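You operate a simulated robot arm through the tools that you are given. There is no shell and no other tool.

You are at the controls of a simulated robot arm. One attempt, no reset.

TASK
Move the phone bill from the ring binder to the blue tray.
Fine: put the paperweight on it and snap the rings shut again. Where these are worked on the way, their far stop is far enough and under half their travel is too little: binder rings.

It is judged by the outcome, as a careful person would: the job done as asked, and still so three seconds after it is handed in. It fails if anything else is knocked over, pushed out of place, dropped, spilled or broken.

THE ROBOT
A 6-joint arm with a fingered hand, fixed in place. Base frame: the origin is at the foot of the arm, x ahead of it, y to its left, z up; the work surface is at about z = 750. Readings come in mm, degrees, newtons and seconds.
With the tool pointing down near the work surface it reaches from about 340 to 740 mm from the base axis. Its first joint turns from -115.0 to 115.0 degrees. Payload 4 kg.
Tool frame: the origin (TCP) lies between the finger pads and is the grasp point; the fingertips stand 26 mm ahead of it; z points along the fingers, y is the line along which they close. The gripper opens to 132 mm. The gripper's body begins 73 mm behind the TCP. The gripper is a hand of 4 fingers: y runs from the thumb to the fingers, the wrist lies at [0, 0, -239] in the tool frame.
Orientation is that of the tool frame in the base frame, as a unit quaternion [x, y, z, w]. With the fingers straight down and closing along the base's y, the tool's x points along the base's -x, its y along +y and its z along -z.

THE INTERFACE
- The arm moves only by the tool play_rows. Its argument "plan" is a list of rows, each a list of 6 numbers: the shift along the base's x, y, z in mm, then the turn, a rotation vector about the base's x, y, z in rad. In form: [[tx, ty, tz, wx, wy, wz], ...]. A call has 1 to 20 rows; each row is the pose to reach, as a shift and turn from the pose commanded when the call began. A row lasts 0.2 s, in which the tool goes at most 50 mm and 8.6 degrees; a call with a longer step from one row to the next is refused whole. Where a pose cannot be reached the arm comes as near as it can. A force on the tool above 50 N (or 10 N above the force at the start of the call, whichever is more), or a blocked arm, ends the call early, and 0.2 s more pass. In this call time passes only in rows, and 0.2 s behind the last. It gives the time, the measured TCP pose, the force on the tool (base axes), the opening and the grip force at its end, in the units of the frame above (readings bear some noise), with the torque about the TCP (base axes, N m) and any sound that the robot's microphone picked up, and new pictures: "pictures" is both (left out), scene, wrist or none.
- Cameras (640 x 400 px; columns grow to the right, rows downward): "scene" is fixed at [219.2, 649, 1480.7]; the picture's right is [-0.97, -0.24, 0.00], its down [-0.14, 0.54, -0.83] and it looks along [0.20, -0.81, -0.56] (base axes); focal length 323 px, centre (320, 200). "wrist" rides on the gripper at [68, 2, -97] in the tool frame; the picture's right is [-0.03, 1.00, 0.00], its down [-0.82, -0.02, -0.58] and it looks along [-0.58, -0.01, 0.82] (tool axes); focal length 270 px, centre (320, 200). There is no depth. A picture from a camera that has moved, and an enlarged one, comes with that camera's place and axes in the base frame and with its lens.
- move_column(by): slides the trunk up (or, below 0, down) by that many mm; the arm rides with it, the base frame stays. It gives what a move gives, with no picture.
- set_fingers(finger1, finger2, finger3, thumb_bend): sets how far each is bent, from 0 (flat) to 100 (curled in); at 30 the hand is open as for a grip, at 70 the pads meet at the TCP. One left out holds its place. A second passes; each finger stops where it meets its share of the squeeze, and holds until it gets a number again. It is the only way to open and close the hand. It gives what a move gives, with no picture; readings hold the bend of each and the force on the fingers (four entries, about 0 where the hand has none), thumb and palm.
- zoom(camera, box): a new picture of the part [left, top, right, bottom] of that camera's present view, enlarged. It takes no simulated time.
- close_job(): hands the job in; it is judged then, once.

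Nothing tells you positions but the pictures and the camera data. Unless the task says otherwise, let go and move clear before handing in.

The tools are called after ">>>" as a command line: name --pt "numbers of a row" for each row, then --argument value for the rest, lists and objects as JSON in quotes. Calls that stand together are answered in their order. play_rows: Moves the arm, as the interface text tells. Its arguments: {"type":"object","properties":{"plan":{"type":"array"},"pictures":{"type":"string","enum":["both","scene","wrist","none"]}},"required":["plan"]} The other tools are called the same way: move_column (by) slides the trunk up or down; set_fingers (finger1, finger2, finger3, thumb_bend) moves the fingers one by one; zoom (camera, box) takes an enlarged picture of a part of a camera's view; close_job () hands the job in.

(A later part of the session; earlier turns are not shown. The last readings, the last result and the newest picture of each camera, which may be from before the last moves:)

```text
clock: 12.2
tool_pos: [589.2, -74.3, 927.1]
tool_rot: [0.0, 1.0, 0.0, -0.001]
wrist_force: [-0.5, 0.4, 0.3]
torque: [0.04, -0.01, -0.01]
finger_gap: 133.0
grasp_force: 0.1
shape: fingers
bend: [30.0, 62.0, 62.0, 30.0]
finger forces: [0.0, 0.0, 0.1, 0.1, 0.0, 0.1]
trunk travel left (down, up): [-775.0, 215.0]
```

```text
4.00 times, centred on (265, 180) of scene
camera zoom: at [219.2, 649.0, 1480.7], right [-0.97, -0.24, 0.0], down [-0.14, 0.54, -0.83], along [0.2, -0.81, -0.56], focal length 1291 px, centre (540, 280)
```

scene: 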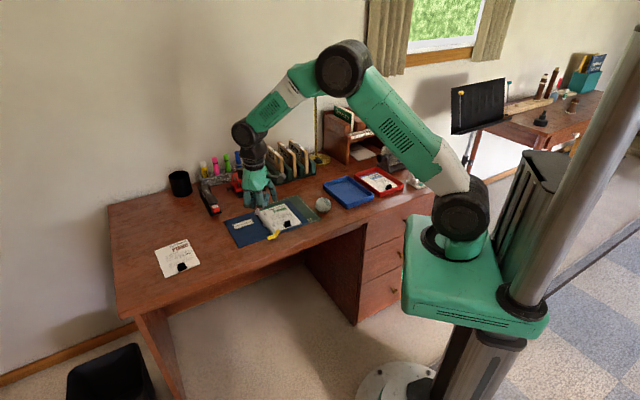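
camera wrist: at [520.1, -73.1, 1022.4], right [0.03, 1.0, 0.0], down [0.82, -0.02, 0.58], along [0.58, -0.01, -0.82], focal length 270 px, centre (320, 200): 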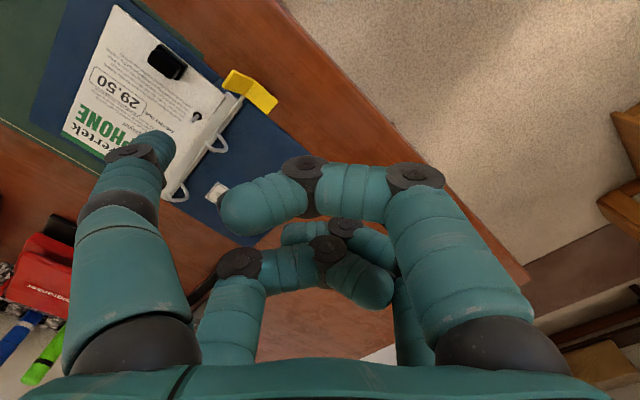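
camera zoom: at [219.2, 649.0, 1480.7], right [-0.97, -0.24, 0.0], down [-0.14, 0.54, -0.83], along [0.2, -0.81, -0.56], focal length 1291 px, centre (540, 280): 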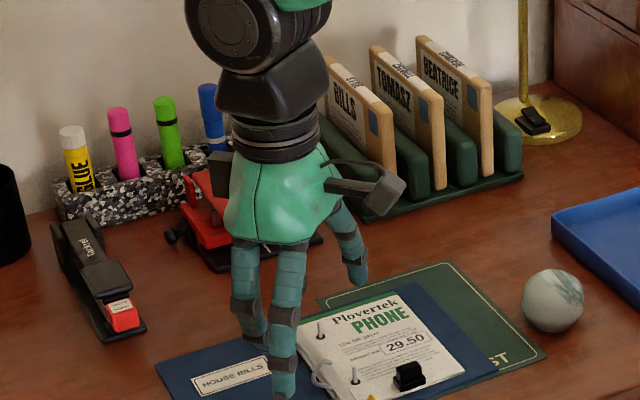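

The S-direction grip (across the clip's 20 mm width) with only the thumb and finger1 looks best for tray clearance. I'll curl the other pair, set this pair to about 55, rotate -44.5°, and look at the clip from above.

>>> set_fingers --finger1 55 --finger2 90 --finger3 100 --thumb_bend 55

>>> play_rows --pt "-3 -20 -5 0 0 -0.111" --pt "-6 -41 -12 0 0 -0.222" --pt "-9 -61 -20 0 0 -0.333" --pt "-12 -81 -27 0 0 -0.444" --pt "-15 -102 -34 0 0 -0.555" --pt "-18 -122 -40 0 0 -0.666" --pt "-21 -142 -47 0 0 -0.777"

>>> zoom --camera "scene" --box '[245, 170, 325, 240]'

>>> zoom --camera "wrist" --box '[220, 60, 420, 200]'

```text
clock: 13.2
tool_pos: [589.1, -74.9, 925.7]
tool_rot: [0.0, 1.0, 0.0, 0.0]
wrist_force: [-0.2, -0.3, 0.3]
torque: [0.0, 0.02, -0.01]
finger_gap: 49.8
grasp_force: 0.1
shape: fingers
bend: [55.0, 77.0, 77.0, 55.0]
finger forces: [0.0, 0.1, 0.0, 0.0, 0.1, 0.1]
trunk travel left (down, up): [-775.0, 215.0]
```

```text
clock: 14.8
tool_pos: [567.4, -216.7, 879.4]
tool_rot: [0.381, 0.925, 0.0, 0.001]
wrist_force: [-1.0, 0.5, -0.8]
torque: [-0.01, 0.01, -0.03]
finger_gap: 49.6
grasp_force: 0.1
shape: fingers
bend: [55.0, 87.0, 87.0, 55.0]
finger forces: [0.0, 0.1, 0.0, 0.1, 0.0, 0.0]
trunk travel left (down, up): [-775.0, 215.0]
camera wrist: at [520.2, -167.5, 974.4], right [0.72, 0.69, 0.0], down [0.57, -0.59, 0.58], along [0.4, -0.42, -0.82], focal length 270 px, centre (320, 200)
```

scene: 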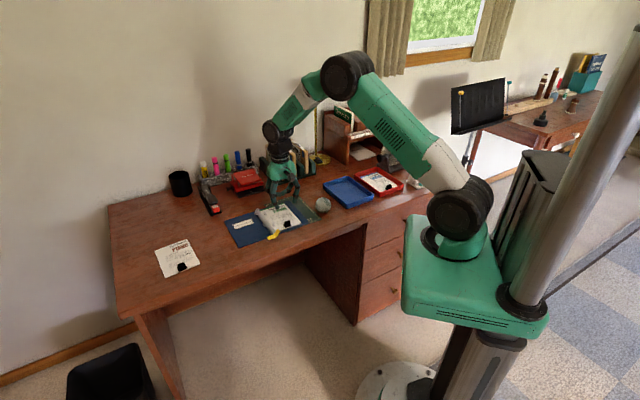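
wrist: 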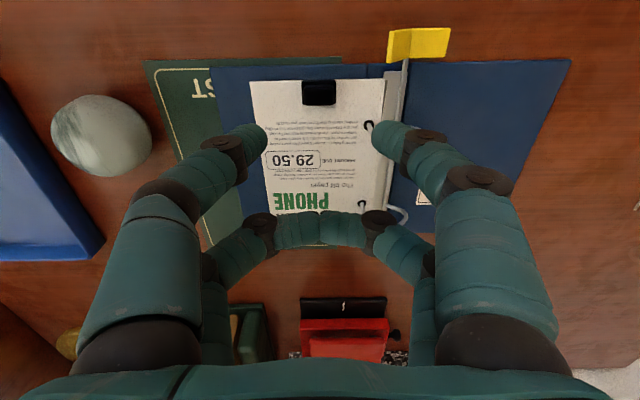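

```text
5.71 times, centred on (285, 205) of scene
camera zoom: at [219.2, 649.0, 1480.7], right [-0.97, -0.24, 0.0], down [-0.14, 0.54, -0.83], along [0.2, -0.81, -0.56], focal length 1845 px, centre (520, 171)
```

zoom: 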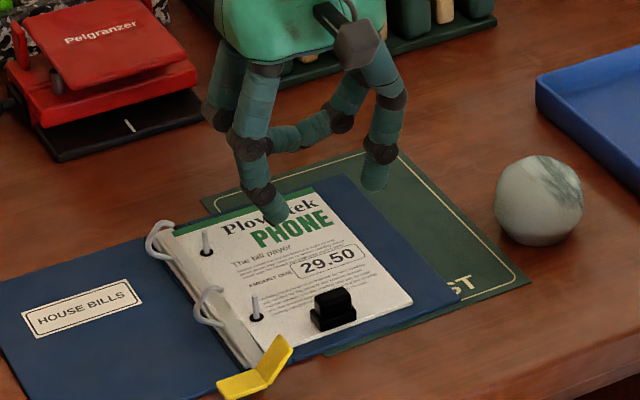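

```text
2.86 times, centred on (320, 130) of wrist
camera zoom: at [520.2, -167.5, 974.4], right [0.72, 0.69, 0.0], down [0.57, -0.59, 0.58], along [0.4, -0.42, -0.82], focal length 772 px, centre (320, 400)
```

zoom: 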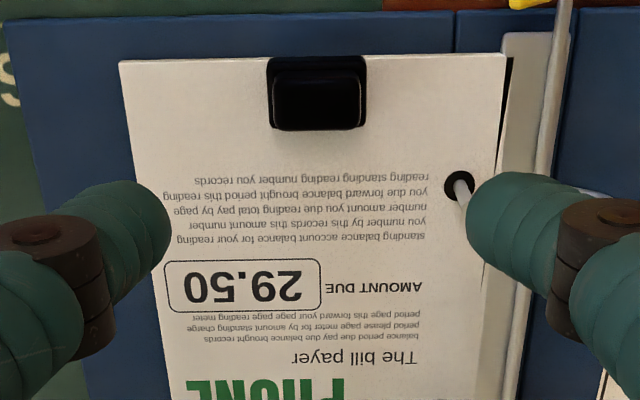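

The clip sits at the centre of the thumb/finger1 pair, at tool x≈18, y≈1. I'll curl finger2 fully first because it's on the ring side, then finger3, and then descend partway.

>>> set_fingers --finger2 100 --finger3 40

>>> set_fingers --finger3 90

>>> play_rows --pt "1 -1 -25 0 0 0" --pt "1 -1 -50 0 0 0" --pt "1 -1 -77 0 0 0"

>>> zoom --camera "scene" --box '[255, 195, 315, 240]'

>>> zoom --camera "wrist" --box '[220, 60, 420, 200]'

```text
clock: 15.8
tool_pos: [567.1, -216.9, 879.0]
tool_rot: [0.378, 0.926, 0.0, -0.001]
wrist_force: [-0.5, 0.2, 0.4]
torque: [-0.02, -0.01, 0.01]
finger_gap: 49.7
grasp_force: 0.0
shape: fingers
bend: [55.0, 100.0, 40.0, 55.0]
finger forces: [0.0, 0.0, 0.0, 0.0, 0.0, 0.0]
trunk travel left (down, up): [-775.0, 215.0]
```

```text
clock: 16.8
tool_pos: [567.2, -215.8, 879.1]
tool_rot: [0.378, 0.926, 0.0, 0.0]
wrist_force: [-0.3, 0.4, -0.9]
torque: [0.03, -0.02, 0.0]
finger_gap: 49.6
grasp_force: 0.0
shape: fingers
bend: [55.0, 100.0, 87.0, 55.0]
finger forces: [0.0, 0.0, 0.0, 0.0, 0.1, 0.0]
trunk travel left (down, up): [-775.0, 215.0]
```

```text
clock: 17.6
tool_pos: [567.2, -216.8, 801.1]
tool_rot: [0.378, 0.926, 0.0, 0.0]
wrist_force: [-0.2, 0.7, -0.6]
torque: [0.01, 0.01, 0.01]
finger_gap: 49.5
grasp_force: 0.0
shape: fingers
bend: [55.0, 100.0, 87.0, 55.0]
finger forces: [0.1, 0.0, 0.1, 0.0, 0.0, 0.0]
trunk travel left (down, up): [-775.0, 215.0]
camera wrist: at [520.8, -167.8, 897.3], right [0.72, 0.69, 0.0], down [0.57, -0.59, 0.58], along [0.4, -0.42, -0.82], focal length 270 px, centre (320, 200)
```

scene: 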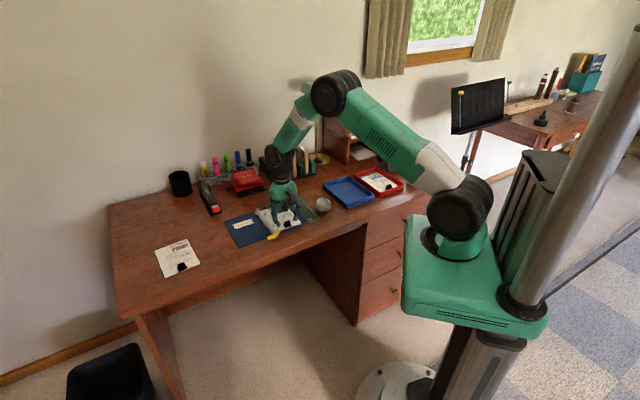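
wrist: 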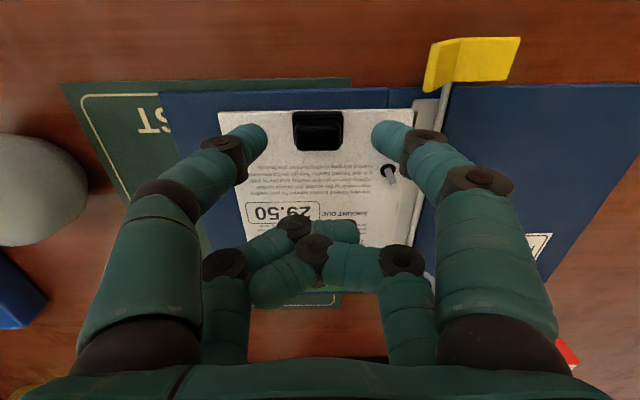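

```text
8.89 times, centred on (285, 218) of scene
camera zoom: at [219.2, 649.0, 1480.7], right [-0.97, -0.24, 0.0], down [-0.14, 0.54, -0.83], along [0.2, -0.81, -0.56], focal length 2870 px, centre (631, 44)
```

zoom: 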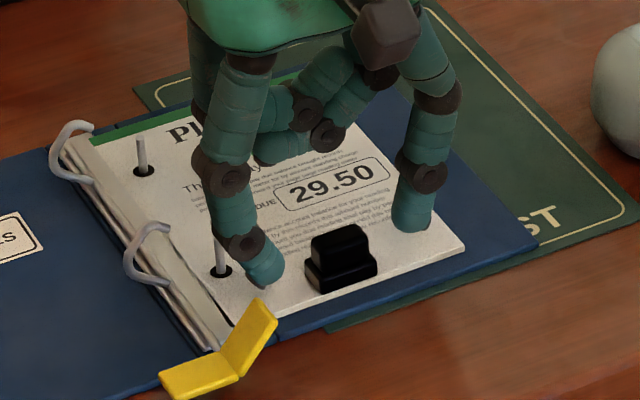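

```text
2.86 times, centred on (320, 130) of wrist
camera zoom: at [520.8, -167.8, 897.3], right [0.72, 0.69, 0.0], down [0.57, -0.59, 0.58], along [0.4, -0.42, -0.82], focal length 772 px, centre (320, 400)
```

zoom: 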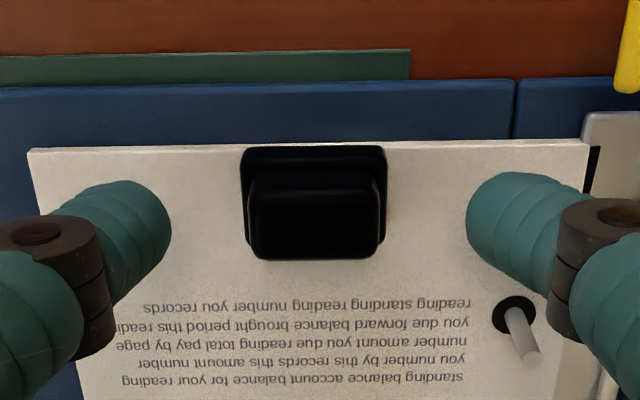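

The fingertips straddle the clip nicely. I'll go down another 12 mm and check.

>>> play_rows --pt "-0.7 -0.7 -6 0 0 0" --pt "-0.7 -0.7 -12 0 0 0" --pictures "none"

>>> zoom --camera "scene" --box '[265, 205, 310, 235]'

>>> zoom --camera "wrist" --box '[220, 60, 420, 200]'

```text
clock: 18.2
tool_pos: [567.1, -219.2, 790.3]
tool_rot: [0.378, 0.926, -0.001, 0.0]
wrist_force: [-0.8, 0.4, 1.6]
torque: [0.11, 0.0, 0.01]
finger_gap: 49.4
grasp_force: 0.9
shape: fingers
bend: [55.0, 100.0, 87.0, 55.0]
finger forces: [2.0, 0.1, 0.0, 0.0, 0.0, 0.0]
trunk travel left (down, up): [-775.0, 215.0]
```

```text
13.33 times, centred on (288, 220) of scene
camera zoom: at [219.2, 649.0, 1480.7], right [-0.97, -0.24, 0.0], down [-0.14, 0.54, -0.83], along [0.2, -0.81, -0.56], focal length 4304 px, centre (753, -67)
```

zoom: 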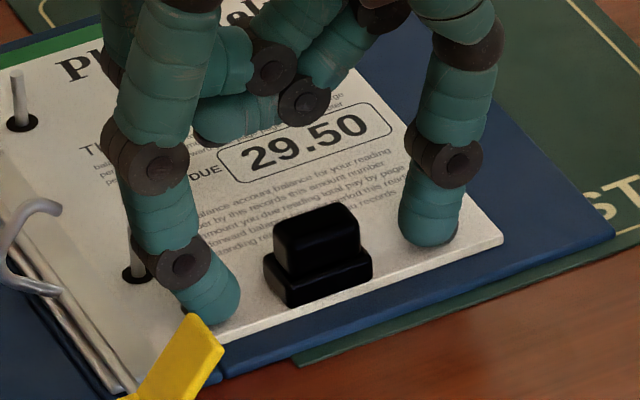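

```text
2.86 times, centred on (320, 130) of wrist
camera zoom: at [520.0, -168.8, 886.3], right [0.72, 0.69, 0.0], down [0.57, -0.59, 0.58], along [0.4, -0.42, -0.82], focal length 772 px, centre (320, 400)
```

zoom: 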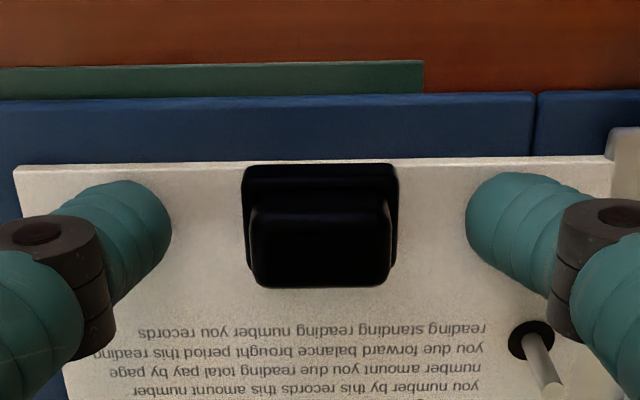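

Finger1's tip is lightly touching the bill at 2 N, so I'll rise 3 mm and then close the pair onto the clip knob.

>>> play_rows --pt "0 0 3.5 0 0 0" --pictures "none"

>>> set_fingers --finger1 62 --thumb_bend 62

>>> zoom --camera "scene" --box '[265, 205, 310, 235]'

>>> zoom --camera "wrist" --box '[220, 60, 420, 200]'

```text
clock: 18.6
tool_pos: [568.7, -217.9, 792.1]
tool_rot: [0.38, 0.925, 0.0, 0.0]
wrist_force: [0.2, 0.7, 0.7]
torque: [0.05, 0.02, 0.0]
finger_gap: 49.2
grasp_force: 0.1
shape: fingers
bend: [55.0, 100.0, 87.0, 55.0]
finger forces: [0.0, 0.1, 0.1, 0.1, 0.1, 0.1]
trunk travel left (down, up): [-775.0, 215.0]
```

```text
clock: 19.6
tool_pos: [566.8, -218.4, 793.2]
tool_rot: [0.378, 0.926, -0.001, -0.001]
wrist_force: [-0.4, -0.1, -0.4]
torque: [0.04, -0.03, -0.01]
finger_gap: 26.9
grasp_force: 0.1
shape: fingers
bend: [62.0, 100.0, 87.0, 62.0]
finger forces: [0.1, 0.1, 0.1, 0.0, 0.0, 0.0]
trunk travel left (down, up): [-775.0, 215.0]
```

```text
13.33 times, centred on (288, 220) of scene
camera zoom: at [219.2, 649.0, 1480.7], right [-0.97, -0.24, 0.0], down [-0.14, 0.54, -0.83], along [0.2, -0.81, -0.56], focal length 4304 px, centre (753, -67)
```

zoom: 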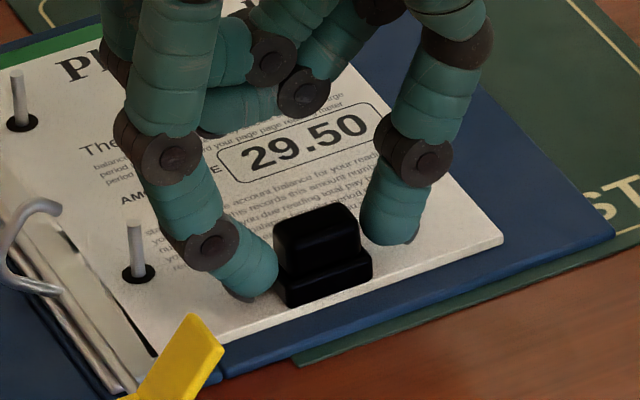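

```text
2.86 times, centred on (320, 130) of wrist
camera zoom: at [520.1, -168.9, 889.2], right [0.72, 0.69, 0.0], down [0.57, -0.59, 0.58], along [0.4, -0.42, -0.82], focal length 772 px, centre (320, 400)
```

zoom: 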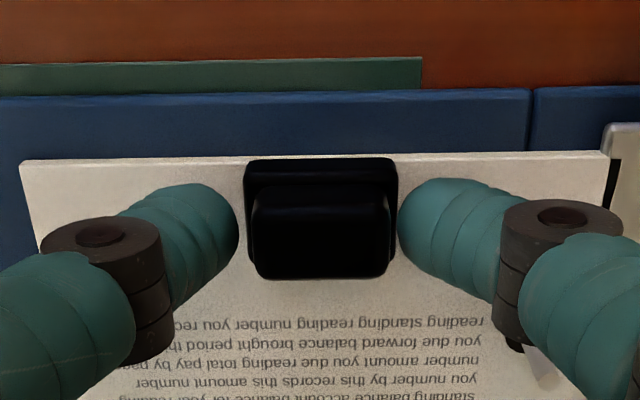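

The tips are right beside the clip, with a gap of about 27 mm. Now I'll close firmly.

>>> set_fingers --finger1 75 --thumb_bend 75

>>> zoom --camera "scene" --box '[265, 205, 310, 235]'

>>> zoom --camera "wrist" --box '[220, 60, 420, 200]'

```text
clock: 20.6
tool_pos: [567.3, -218.4, 792.5]
tool_rot: [0.379, 0.925, 0.0, 0.0]
wrist_force: [-0.1, -0.5, 0.5]
torque: [-0.01, -0.01, 0.03]
finger_gap: 17.7
grasp_force: 10.3
shape: fingers
bend: [66.0, 100.0, 87.0, 68.0]
finger forces: [10.0, 0.0, 0.0, 0.0, 10.1, 0.0]
trunk travel left (down, up): [-775.0, 215.0]
```

```text
13.33 times, centred on (288, 220) of scene
camera zoom: at [219.2, 649.0, 1480.7], right [-0.97, -0.24, 0.0], down [-0.14, 0.54, -0.83], along [0.2, -0.81, -0.56], focal length 4304 px, centre (753, -67)
```

zoom: 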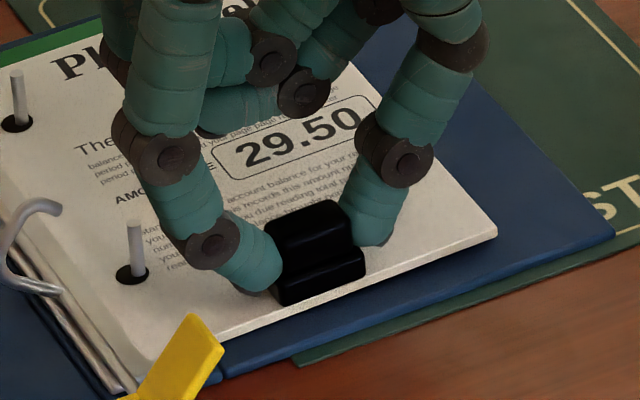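

```text
2.86 times, centred on (320, 130) of wrist
camera zoom: at [520.1, -168.9, 889.2], right [0.72, 0.69, 0.0], down [0.57, -0.59, 0.58], along [0.4, -0.42, -0.82], focal length 772 px, centre (320, 400)
```

zoom: 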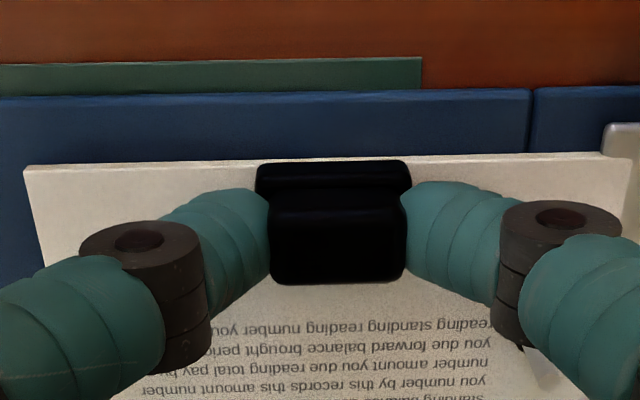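

Gripped with 10 N on each side. I'll lift slowly, straight up, and check.

>>> play_rows --pt "0 0 4 0 0 0" --pt "0 0 8 0 0 0" --pt "0 0 12 0 0 0" --pictures "none"

>>> zoom --camera "scene" --box '[245, 190, 315, 240]'

>>> zoom --camera "wrist" --box '[160, 60, 480, 280]'

```text
clock: 21.4
tool_pos: [567.4, -219.0, 805.2]
tool_rot: [0.379, 0.926, 0.0, 0.0]
wrist_force: [-0.3, 0.7, 0.2]
torque: [0.02, 0.0, -0.03]
finger_gap: 17.5
grasp_force: 10.1
shape: fingers
bend: [66.0, 100.0, 87.0, 68.0]
finger forces: [10.1, 0.1, 0.0, 0.1, 10.0, 0.1]
trunk travel left (down, up): [-775.0, 215.0]
```

```text
8.00 times, centred on (280, 215) of scene
camera zoom: at [219.2, 649.0, 1480.7], right [-0.97, -0.24, 0.0], down [-0.14, 0.54, -0.83], along [0.2, -0.81, -0.56], focal length 2582 px, centre (640, 80)
```

zoom: 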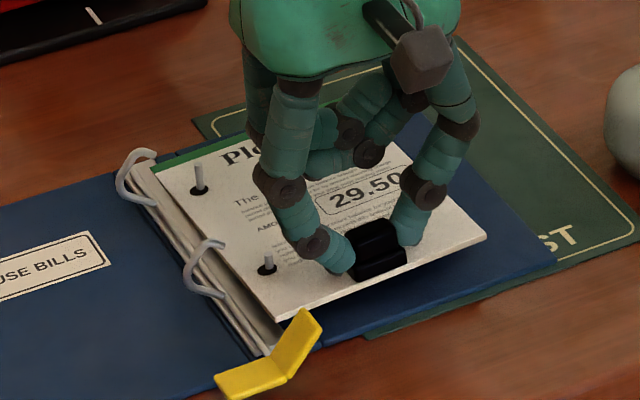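

```text
1.82 times, centred on (320, 170) of wrist
camera zoom: at [520.0, -169.1, 901.3], right [0.72, 0.69, 0.0], down [0.57, -0.59, 0.58], along [0.4, -0.42, -0.82], focal length 491 px, centre (320, 254)
```

zoom: 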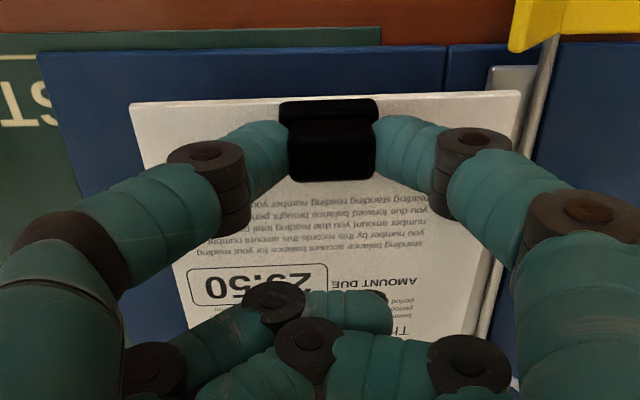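

>>> play_rows --pt "0 0 5 0 0 0" --pt "0 0 10 0 0 0" --pt "0 0 15 0 0 0" --pictures "none"

>>> zoom --camera "scene" --box '[245, 190, 315, 240]'

>>> zoom --camera "wrist" --box '[160, 60, 480, 280]'

```text
clock: 22.2
tool_pos: [567.2, -218.2, 820.5]
tool_rot: [0.379, 0.925, -0.001, 0.0]
wrist_force: [-1.0, -0.6, -1.0]
torque: [0.02, 0.0, 0.0]
finger_gap: 17.7
grasp_force: 10.3
shape: fingers
bend: [66.0, 100.0, 87.0, 68.0]
finger forces: [10.0, 0.0, 0.0, 0.0, 10.0, 0.0]
trunk travel left (down, up): [-775.0, 215.0]
```

```text
8.00 times, centred on (280, 215) of scene
camera zoom: at [219.2, 649.0, 1480.7], right [-0.97, -0.24, 0.0], down [-0.14, 0.54, -0.83], along [0.2, -0.81, -0.56], focal length 2582 px, centre (640, 80)
```

zoom: 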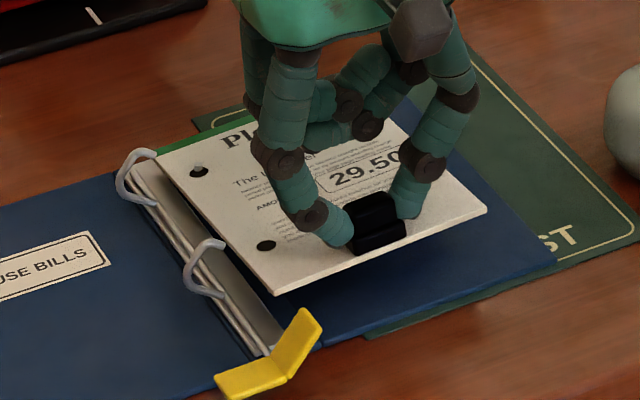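

```text
1.82 times, centred on (320, 170) of wrist
camera zoom: at [519.7, -169.1, 916.3], right [0.72, 0.69, 0.0], down [0.57, -0.59, 0.58], along [0.4, -0.42, -0.82], focal length 491 px, centre (320, 254)
```

zoom: 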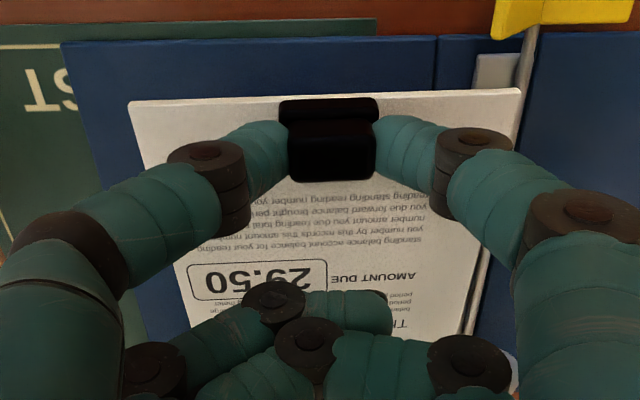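

The bill is rising off the posts and holding its attitude well. I'll continue straight up.

>>> play_rows --pt "0 0 10 0 0 0" --pt "0 0 22 0 0 0" --pt "0 0 36 0 0 0" --pt "0 0 50 0 0 0" --pt "0 0 64 0 0 0"

>>> zoom --camera "scene" --box '[235, 170, 325, 240]'

>>> zoom --camera "wrist" --box '[160, 60, 480, 280]'

```text
clock: 23.4
tool_pos: [567.0, -217.1, 884.6]
tool_rot: [0.378, 0.926, 0.0, 0.0]
wrist_force: [-0.2, 0.5, -0.3]
torque: [0.03, 0.0, 0.0]
finger_gap: 17.5
grasp_force: 10.5
shape: fingers
bend: [66.0, 100.0, 87.0, 68.0]
finger forces: [10.0, 0.0, 0.0, 0.0, 10.2, 0.0]
trunk travel left (down, up): [-775.0, 215.0]
camera wrist: at [520.0, -168.8, 980.3], right [0.72, 0.69, 0.0], down [0.57, -0.59, 0.58], along [0.4, -0.42, -0.82], focal length 270 px, centre (320, 200)
```

scene: 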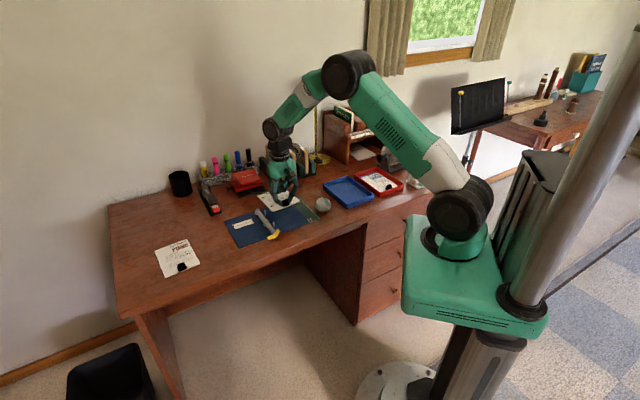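
wrist: 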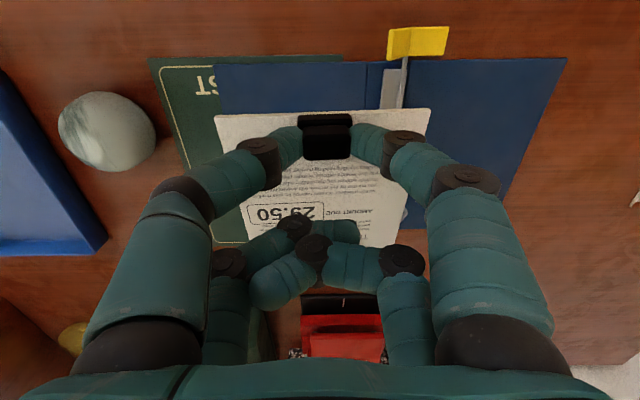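

```text
5.71 times, centred on (280, 205) of scene
camera zoom: at [219.2, 649.0, 1480.7], right [-0.97, -0.24, 0.0], down [-0.14, 0.54, -0.83], along [0.2, -0.81, -0.56], focal length 1845 px, centre (549, 171)
```

zoom: 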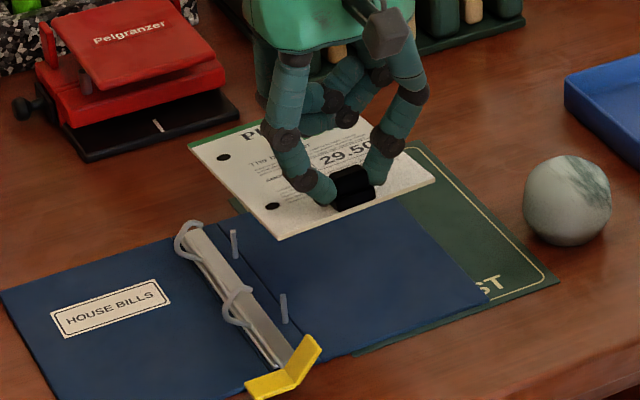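

```text
1.82 times, centred on (320, 170) of wrist
camera zoom: at [520.0, -168.8, 980.3], right [0.72, 0.69, 0.0], down [0.57, -0.59, 0.58], along [0.4, -0.42, -0.82], focal length 491 px, centre (320, 254)
```

zoom: 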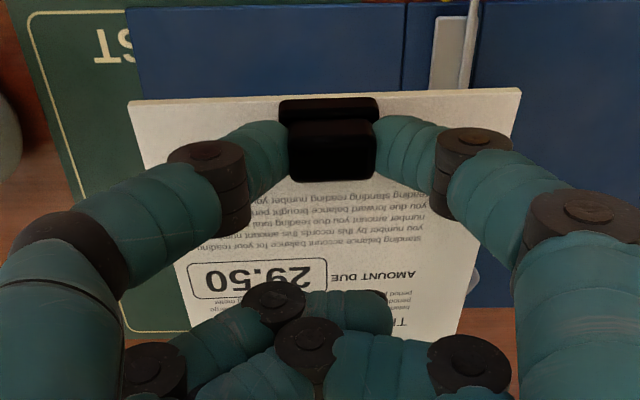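

The bill is free of the posts and held steady, tilted about 6° with its far end down. I'll carry it at a safe height over to the blue tray and look.

>>> play_rows --pt "-18 -19 5 0 0 0" --pt "-36 -38 10 0 0 0" --pt "-54 -57 12 0 0 0" --pt "-73 -76 12 0 0 0" --pt "-92 -95 12 0 0 0" --pt "-110 -114 12 0 0 0" --pt "-129 -133 12 0 0 0" --pt "-147 -152 12 0 0 0" --pt "-165 -171 12 0 0 0" --pt "-184 -190 12 0 0 0" --pt "-202 -209 12 0 0 0" --pt "-220 -227 12 0 0 0"

>>> zoom --camera "scene" --box '[300, 130, 420, 220]'

>>> zoom --camera "wrist" --box '[160, 20, 480, 220]'

```text
clock: 26.0
tool_pos: [346.0, -444.3, 897.4]
tool_rot: [0.379, 0.925, 0.0, 0.0]
wrist_force: [-0.7, -0.1, 0.2]
torque: [0.02, 0.01, -0.02]
finger_gap: 17.7
grasp_force: 9.6
shape: fingers
bend: [66.0, 100.0, 87.0, 68.0]
finger forces: [10.1, 0.0, 0.0, 0.0, 10.1, 0.0]
trunk travel left (down, up): [-775.0, 215.0]
camera wrist: at [299.0, -396.2, 992.7], right [0.72, 0.69, 0.0], down [0.57, -0.59, 0.58], along [0.4, -0.41, -0.82], focal length 270 px, centre (320, 200)
```

scene: 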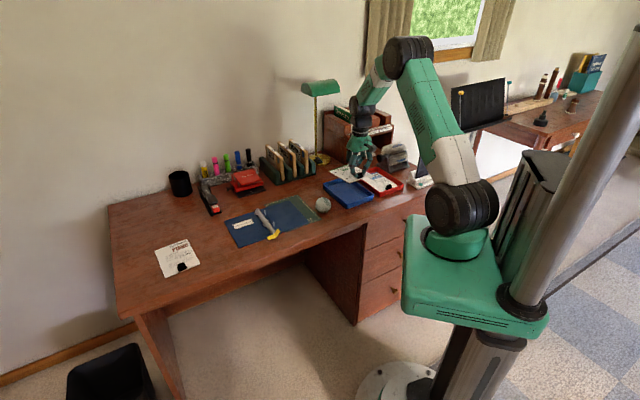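
wrist: 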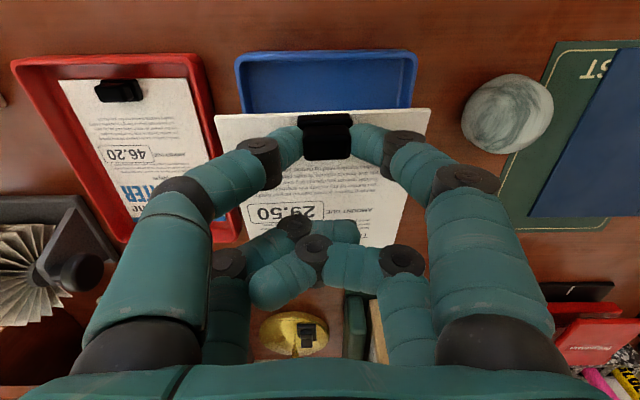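

```text
4.44 times, centred on (360, 175) of scene
camera zoom: at [219.2, 649.0, 1480.7], right [-0.97, -0.24, 0.0], down [-0.14, 0.54, -0.83], along [0.2, -0.81, -0.56], focal length 1435 px, centre (142, 311)
```

zoom: 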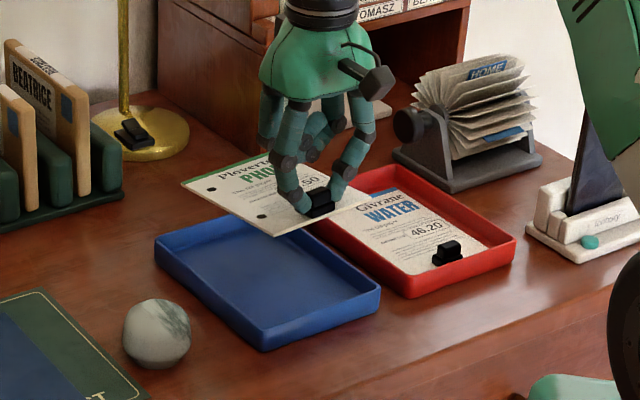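

```text
2.00 times, centred on (320, 120) of wrist
camera zoom: at [299.0, -396.2, 992.7], right [0.72, 0.69, 0.0], down [0.57, -0.59, 0.58], along [0.4, -0.41, -0.82], focal length 541 px, centre (320, 360)
```

zoom: 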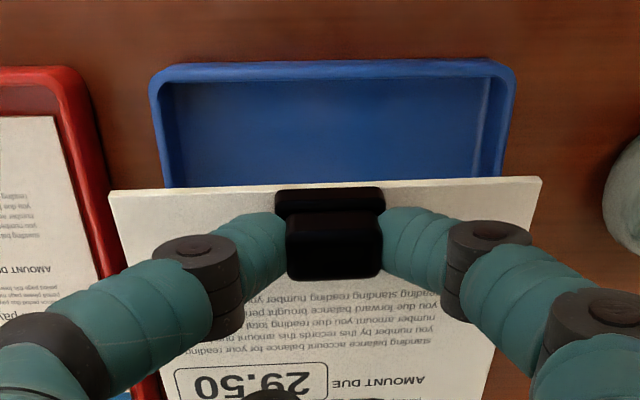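

>>> zoom --camera "wrist" --box '[220, 40, 330, 115]'

>>> zoom --camera "wrist" --box '[330, 40, 440, 115]'

```text
5.33 times, centred on (275, 78) of wrist
camera zoom: at [299.0, -396.2, 992.7], right [0.72, 0.69, 0.0], down [0.57, -0.59, 0.58], along [0.4, -0.41, -0.82], focal length 1442 px, centre (560, 853)
```

zoom: 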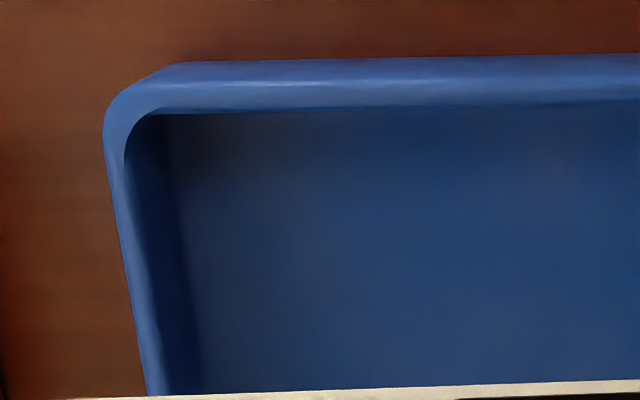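

```text
5.33 times, centred on (385, 78) of wrist
camera zoom: at [299.0, -396.2, 992.7], right [0.72, 0.69, 0.0], down [0.57, -0.59, 0.58], along [0.4, -0.41, -0.82], focal length 1442 px, centre (-27, 853)
```

zoom: 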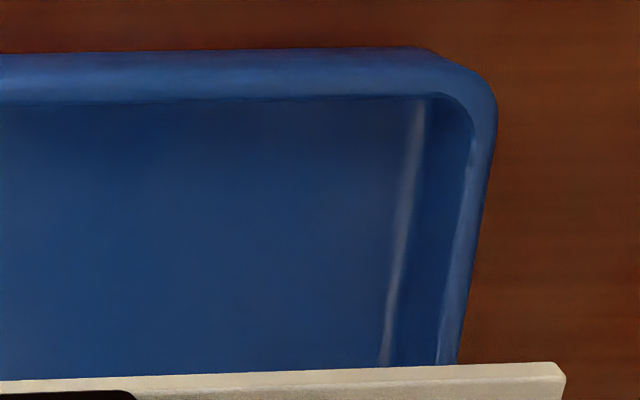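

The tray is well aligned, with an inner floor about 127 mm wide. The bill sits about 6.6 mm left of centre, so I'll shift it, level its tilt, and descend to just above the rim.

>>> play_rows --pt "0.5 2 -5 -0.02 -0.02 0" --pt "1 4 -15 -0.04 -0.04 0" --pt "1.5 6 -30 -0.06 -0.06 0" --pt "1.85 7.4 -45 -0.079 -0.0795 0" --pt "1.85 7.4 -60 -0.079 -0.0795 0"

>>> zoom --camera "scene" --box '[310, 150, 410, 215]'

>>> zoom --camera "wrist" --box '[160, 20, 480, 220]'

```text
clock: 27.2
tool_pos: [348.3, -438.5, 836.6]
tool_rot: [0.379, 0.924, -0.022, 0.052]
wrist_force: [-0.5, -0.9, -0.5]
torque: [0.02, -0.02, 0.02]
finger_gap: 17.9
grasp_force: 9.8
shape: fingers
bend: [66.0, 100.0, 87.0, 68.0]
finger forces: [10.2, 0.0, 0.0, 0.0, 10.1, 0.0]
trunk travel left (down, up): [-775.0, 215.0]
camera wrist: at [294.2, -381.6, 923.0], right [0.72, 0.69, 0.0], down [0.52, -0.54, 0.67], along [0.46, -0.48, -0.75], focal length 270 px, centre (320, 200)
```

scene: 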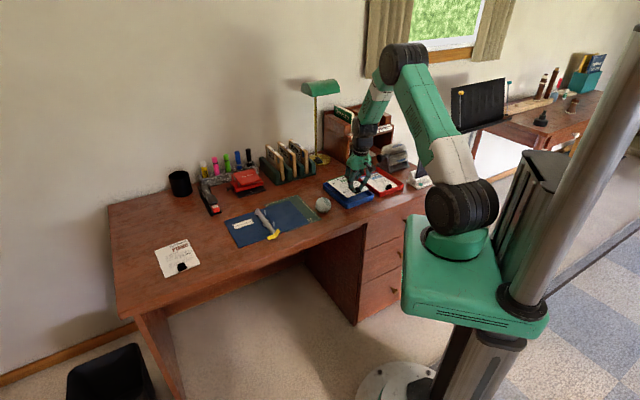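
wrist: 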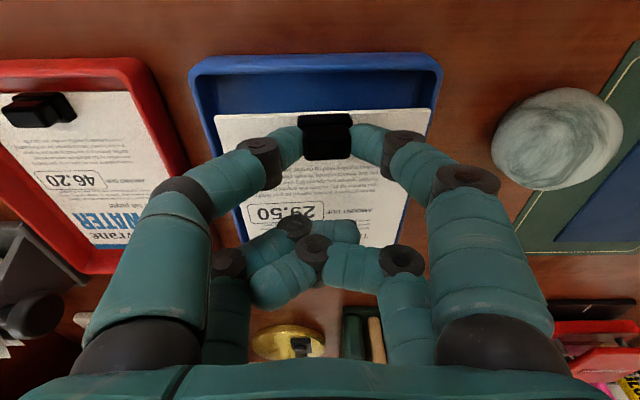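

```text
6.15 times, centred on (360, 182) of scene
camera zoom: at [219.2, 649.0, 1480.7], right [-0.97, -0.24, 0.0], down [-0.14, 0.54, -0.83], along [0.2, -0.81, -0.56], focal length 1987 px, centre (74, 308)
```

zoom: 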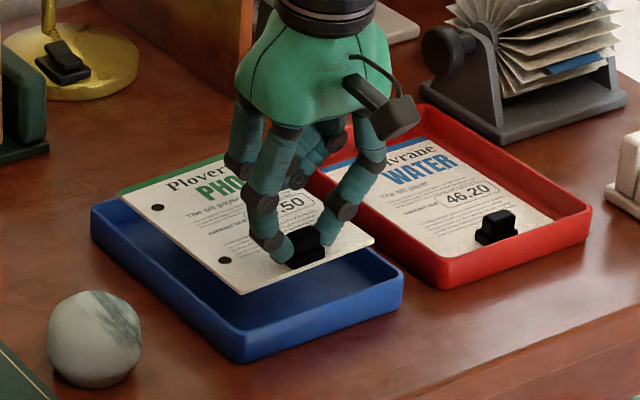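

```text
2.00 times, centred on (320, 120) of wrist
camera zoom: at [294.2, -381.6, 923.0], right [0.72, 0.69, 0.0], down [0.52, -0.54, 0.67], along [0.46, -0.48, -0.75], focal length 541 px, centre (320, 360)
```

zoom: 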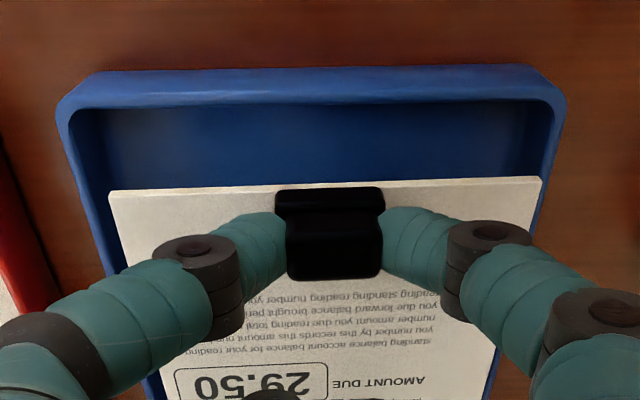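

>>> zoom --camera "scene" --box '[320, 170, 380, 212]'

```text
9.52 times, centred on (350, 191) of scene
camera zoom: at [219.2, 649.0, 1480.7], right [-0.97, -0.24, 0.0], down [-0.14, 0.54, -0.83], along [0.2, -0.81, -0.56], focal length 3074 px, centre (34, 286)
```

zoom: 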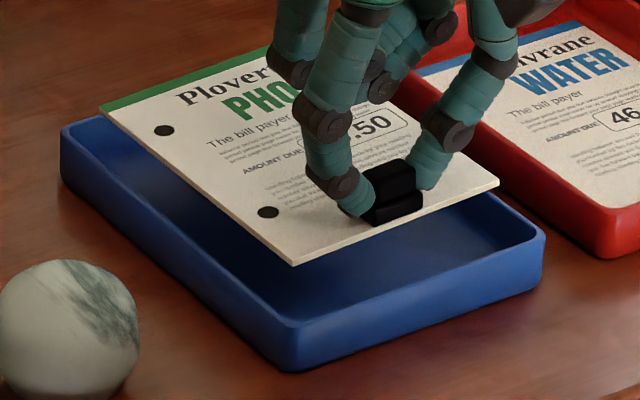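

The bill is nearly over the tray but rolled about 3° and slightly off to one side. I'll correct the roll, shift about 6 mm sideways, and lower into the tray to a few mm above the floor.

>>> play_rows --pt "-1.5 -1.5 -2 0.012 -0.012 0" --pt "-3 -3 -6 0.024 -0.024 0" --pt "-4.4 -4.4 -12 0.0355 -0.0353 0" --pt "-4.4 -4.4 -20 0.0355 -0.0353 0"

>>> zoom --camera "scene" --box '[320, 170, 380, 212]'

>>> zoom --camera "wrist" --box '[160, 20, 480, 220]'

```text
clock: 28.2
tool_pos: [343.7, -443.7, 815.5]
tool_rot: [0.381, 0.923, 0.001, 0.062]
wrist_force: [-0.1, -0.6, -0.7]
torque: [0.0, 0.03, 0.0]
finger_gap: 17.6
grasp_force: 9.9
shape: fingers
bend: [66.0, 100.0, 87.0, 68.0]
finger forces: [10.2, 0.0, 0.1, 0.0, 10.1, 0.0]
trunk travel left (down, up): [-775.0, 215.0]
camera wrist: at [286.8, -389.3, 903.8], right [0.72, 0.69, 0.05], down [0.49, -0.56, 0.66], along [0.49, -0.45, -0.75], focal length 270 px, centre (320, 200)
```

scene: 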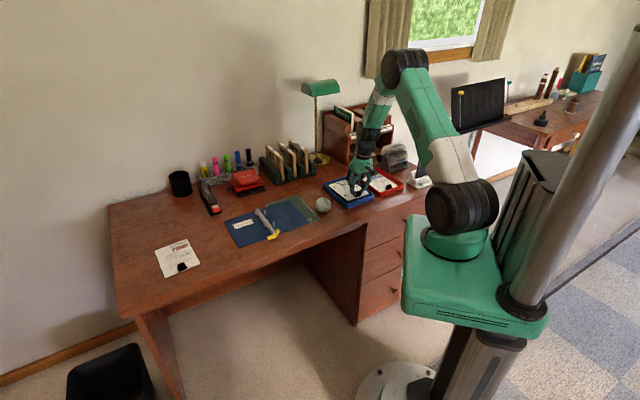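
wrist: 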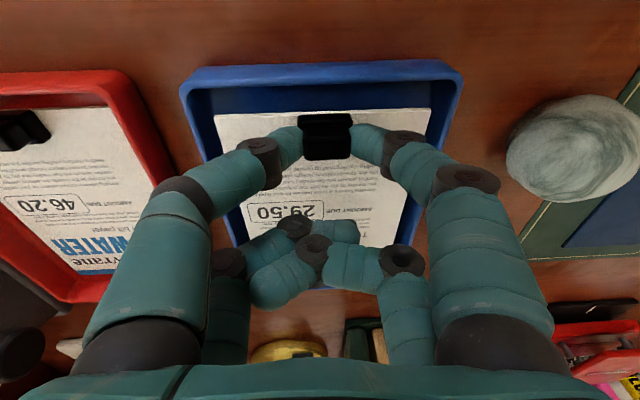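

```text
9.52 times, centred on (350, 191) of scene
camera zoom: at [219.2, 649.0, 1480.7], right [-0.97, -0.24, 0.0], down [-0.14, 0.54, -0.83], along [0.2, -0.81, -0.56], focal length 3074 px, centre (34, 286)
```

zoom: 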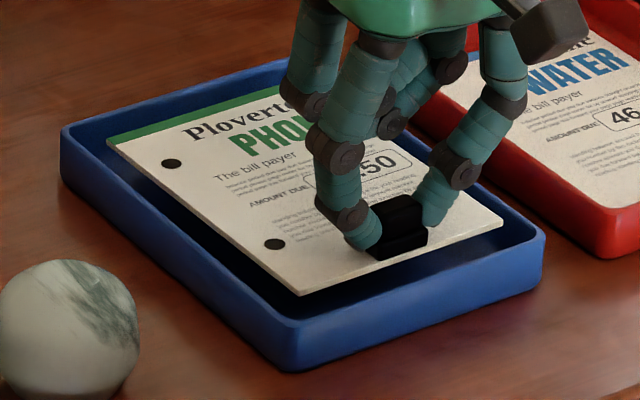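

```text
2.00 times, centred on (320, 120) of wrist
camera zoom: at [286.8, -389.3, 903.8], right [0.72, 0.69, 0.05], down [0.49, -0.56, 0.66], along [0.49, -0.45, -0.75], focal length 541 px, centre (320, 360)
```

zoom: 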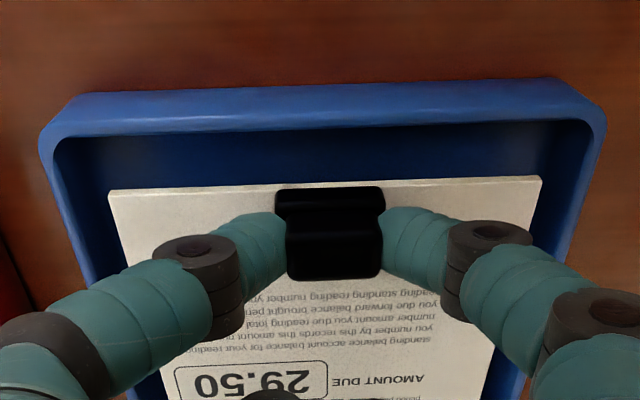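

The bill is now parallel with the tray and centred. I'll lower it slowly until it touches the floor.

>>> play_rows --pt "0 0 -6 0 0 0" --pt "0 0 -12 0 0 0" --pt "0 0 -17 0 0 0" --pt "0 0 -20 0 0 0" --pictures "none"

>>> zoom --camera "scene" --box '[320, 170, 380, 212]'

>>> zoom --camera "wrist" --box '[160, 20, 480, 220]'

```text
clock: 29.2
tool_pos: [344.5, -441.2, 795.5]
tool_rot: [0.38, 0.923, 0.002, 0.062]
wrist_force: [0.6, 0.1, 0.0]
torque: [0.01, -0.01, -0.01]
finger_gap: 17.5
grasp_force: 10.5
shape: fingers
bend: [66.0, 100.0, 87.0, 68.0]
finger forces: [10.0, 0.1, 0.0, 0.0, 10.1, 0.0]
trunk travel left (down, up): [-775.0, 215.0]
```

```text
9.52 times, centred on (350, 191) of scene
camera zoom: at [219.2, 649.0, 1480.7], right [-0.97, -0.24, 0.0], down [-0.14, 0.54, -0.83], along [0.2, -0.81, -0.56], focal length 3074 px, centre (34, 286)
```

zoom: 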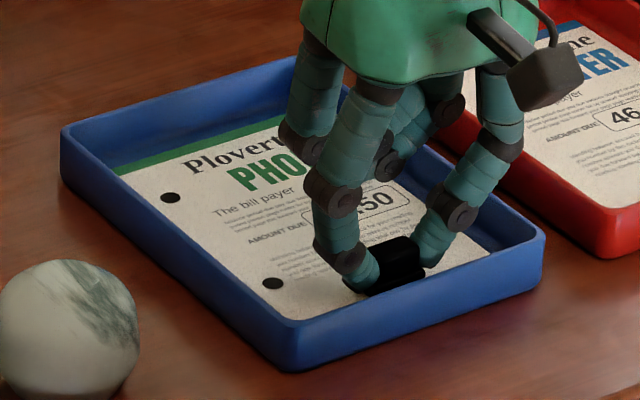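

```text
2.00 times, centred on (320, 120) of wrist
camera zoom: at [286.5, -389.1, 883.4], right [0.72, 0.69, 0.05], down [0.49, -0.56, 0.66], along [0.49, -0.45, -0.75], focal length 541 px, centre (320, 360)
```

zoom: 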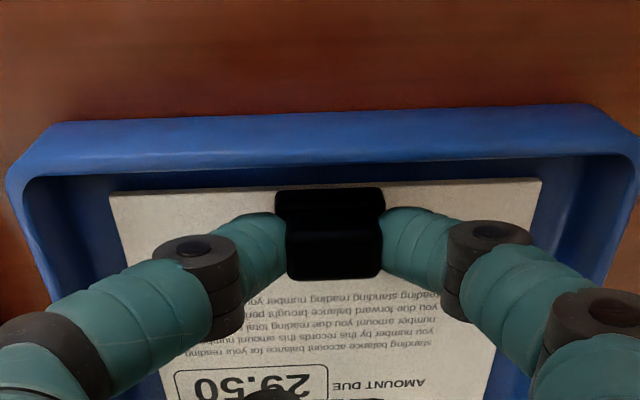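

>>> play_rows --pt "0 0 -2 0 0 0" --pt "0 0 -4 0 0 0" --pictures "none"

>>> zoom --camera "wrist" --box '[160, 20, 480, 220]'

>>> zoom --camera "scene" --box '[320, 170, 380, 212]'

```text
clock: 29.8
tool_pos: [343.6, -442.6, 791.8]
tool_rot: [0.379, 0.923, 0.0, 0.063]
wrist_force: [-1.3, -0.7, 7.7]
torque: [0.09, 0.12, 0.02]
finger_gap: 17.4
grasp_force: 11.9
shape: fingers
bend: [68.0, 100.0, 87.0, 67.0]
finger forces: [11.1, 0.0, 0.1, 0.0, 12.3, 0.0]
trunk travel left (down, up): [-775.0, 215.0]
```

```text
2.00 times, centred on (320, 120) of wrist
camera zoom: at [286.5, -388.9, 880.5], right [0.72, 0.69, 0.05], down [0.49, -0.56, 0.66], along [0.49, -0.45, -0.75], focal length 541 px, centre (320, 360)
```

zoom: 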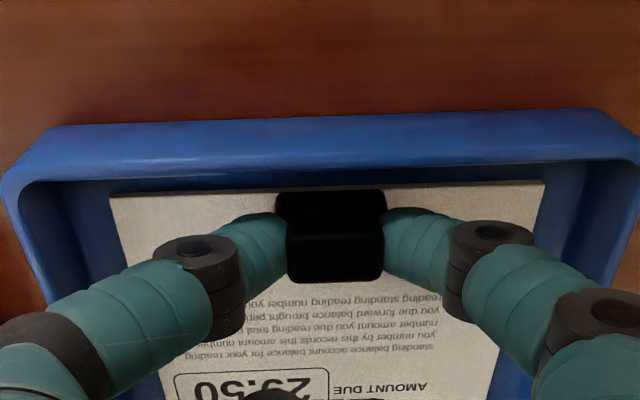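

```text
9.52 times, centred on (350, 191) of scene
camera zoom: at [219.2, 649.0, 1480.7], right [-0.97, -0.24, 0.0], down [-0.14, 0.54, -0.83], along [0.2, -0.81, -0.56], focal length 3074 px, centre (34, 286)
```

zoom: 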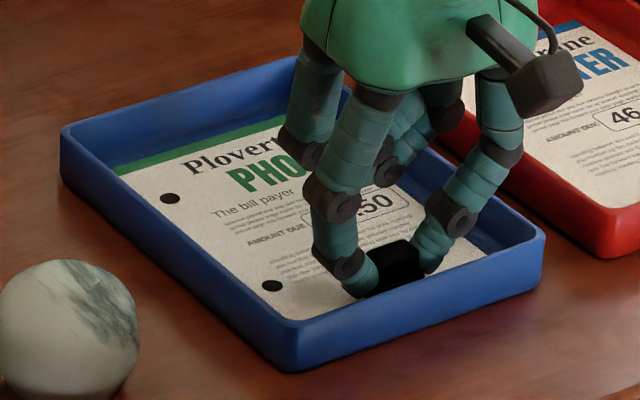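

The bill is on the tray floor, with about 8 N of contact force. I'll ease up 1 mm and open the gripping pair.

>>> play_rows --pt "0 0 1.2 0 0 0" --pictures "none"

>>> set_fingers --finger1 57 --thumb_bend 57

>>> zoom --camera "wrist" --box '[160, 20, 480, 220]'

>>> zoom --camera "scene" --box '[320, 170, 380, 212]'

```text
clock: 30.2
tool_pos: [343.6, -440.8, 793.4]
tool_rot: [0.38, 0.923, 0.0, 0.061]
wrist_force: [-1.1, -0.7, 3.6]
torque: [0.06, 0.09, -0.01]
finger_gap: 17.6
grasp_force: 11.6
shape: fingers
bend: [67.0, 100.0, 87.0, 68.0]
finger forces: [10.8, 0.0, 0.0, 0.0, 12.1, 0.0]
trunk travel left (down, up): [-775.0, 215.0]
```

```text
clock: 31.2
tool_pos: [343.5, -442.6, 794.6]
tool_rot: [0.38, 0.923, 0.001, 0.063]
wrist_force: [2.3, 1.6, 7.9]
torque: [0.01, 0.19, -0.02]
finger_gap: 40.3
grasp_force: 4.1
shape: fingers
bend: [56.0, 100.0, 87.0, 58.0]
finger forces: [0.0, 0.0, 0.1, 0.0, 7.8, 0.1]
trunk travel left (down, up): [-775.0, 215.0]
```

```text
2.00 times, centred on (320, 120) of wrist
camera zoom: at [286.6, -388.5, 881.4], right [0.72, 0.69, 0.05], down [0.49, -0.56, 0.66], along [0.49, -0.45, -0.75], focal length 541 px, centre (320, 360)
```

zoom: 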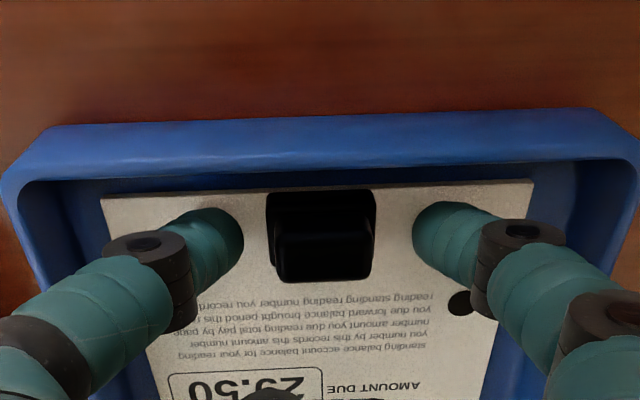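

```text
9.52 times, centred on (350, 191) of scene
camera zoom: at [219.2, 649.0, 1480.7], right [-0.97, -0.24, 0.0], down [-0.14, 0.54, -0.83], along [0.2, -0.81, -0.56], focal length 3074 px, centre (34, 286)
```

zoom: 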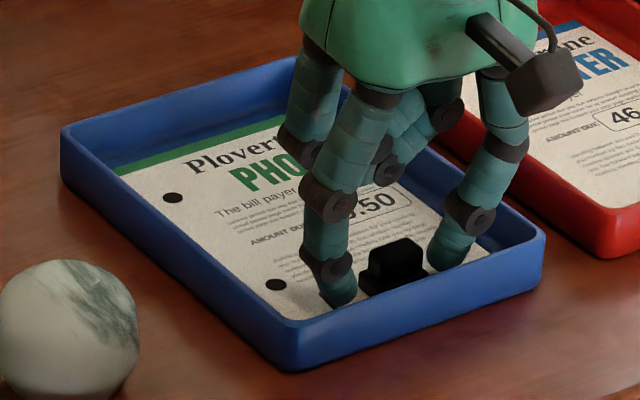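

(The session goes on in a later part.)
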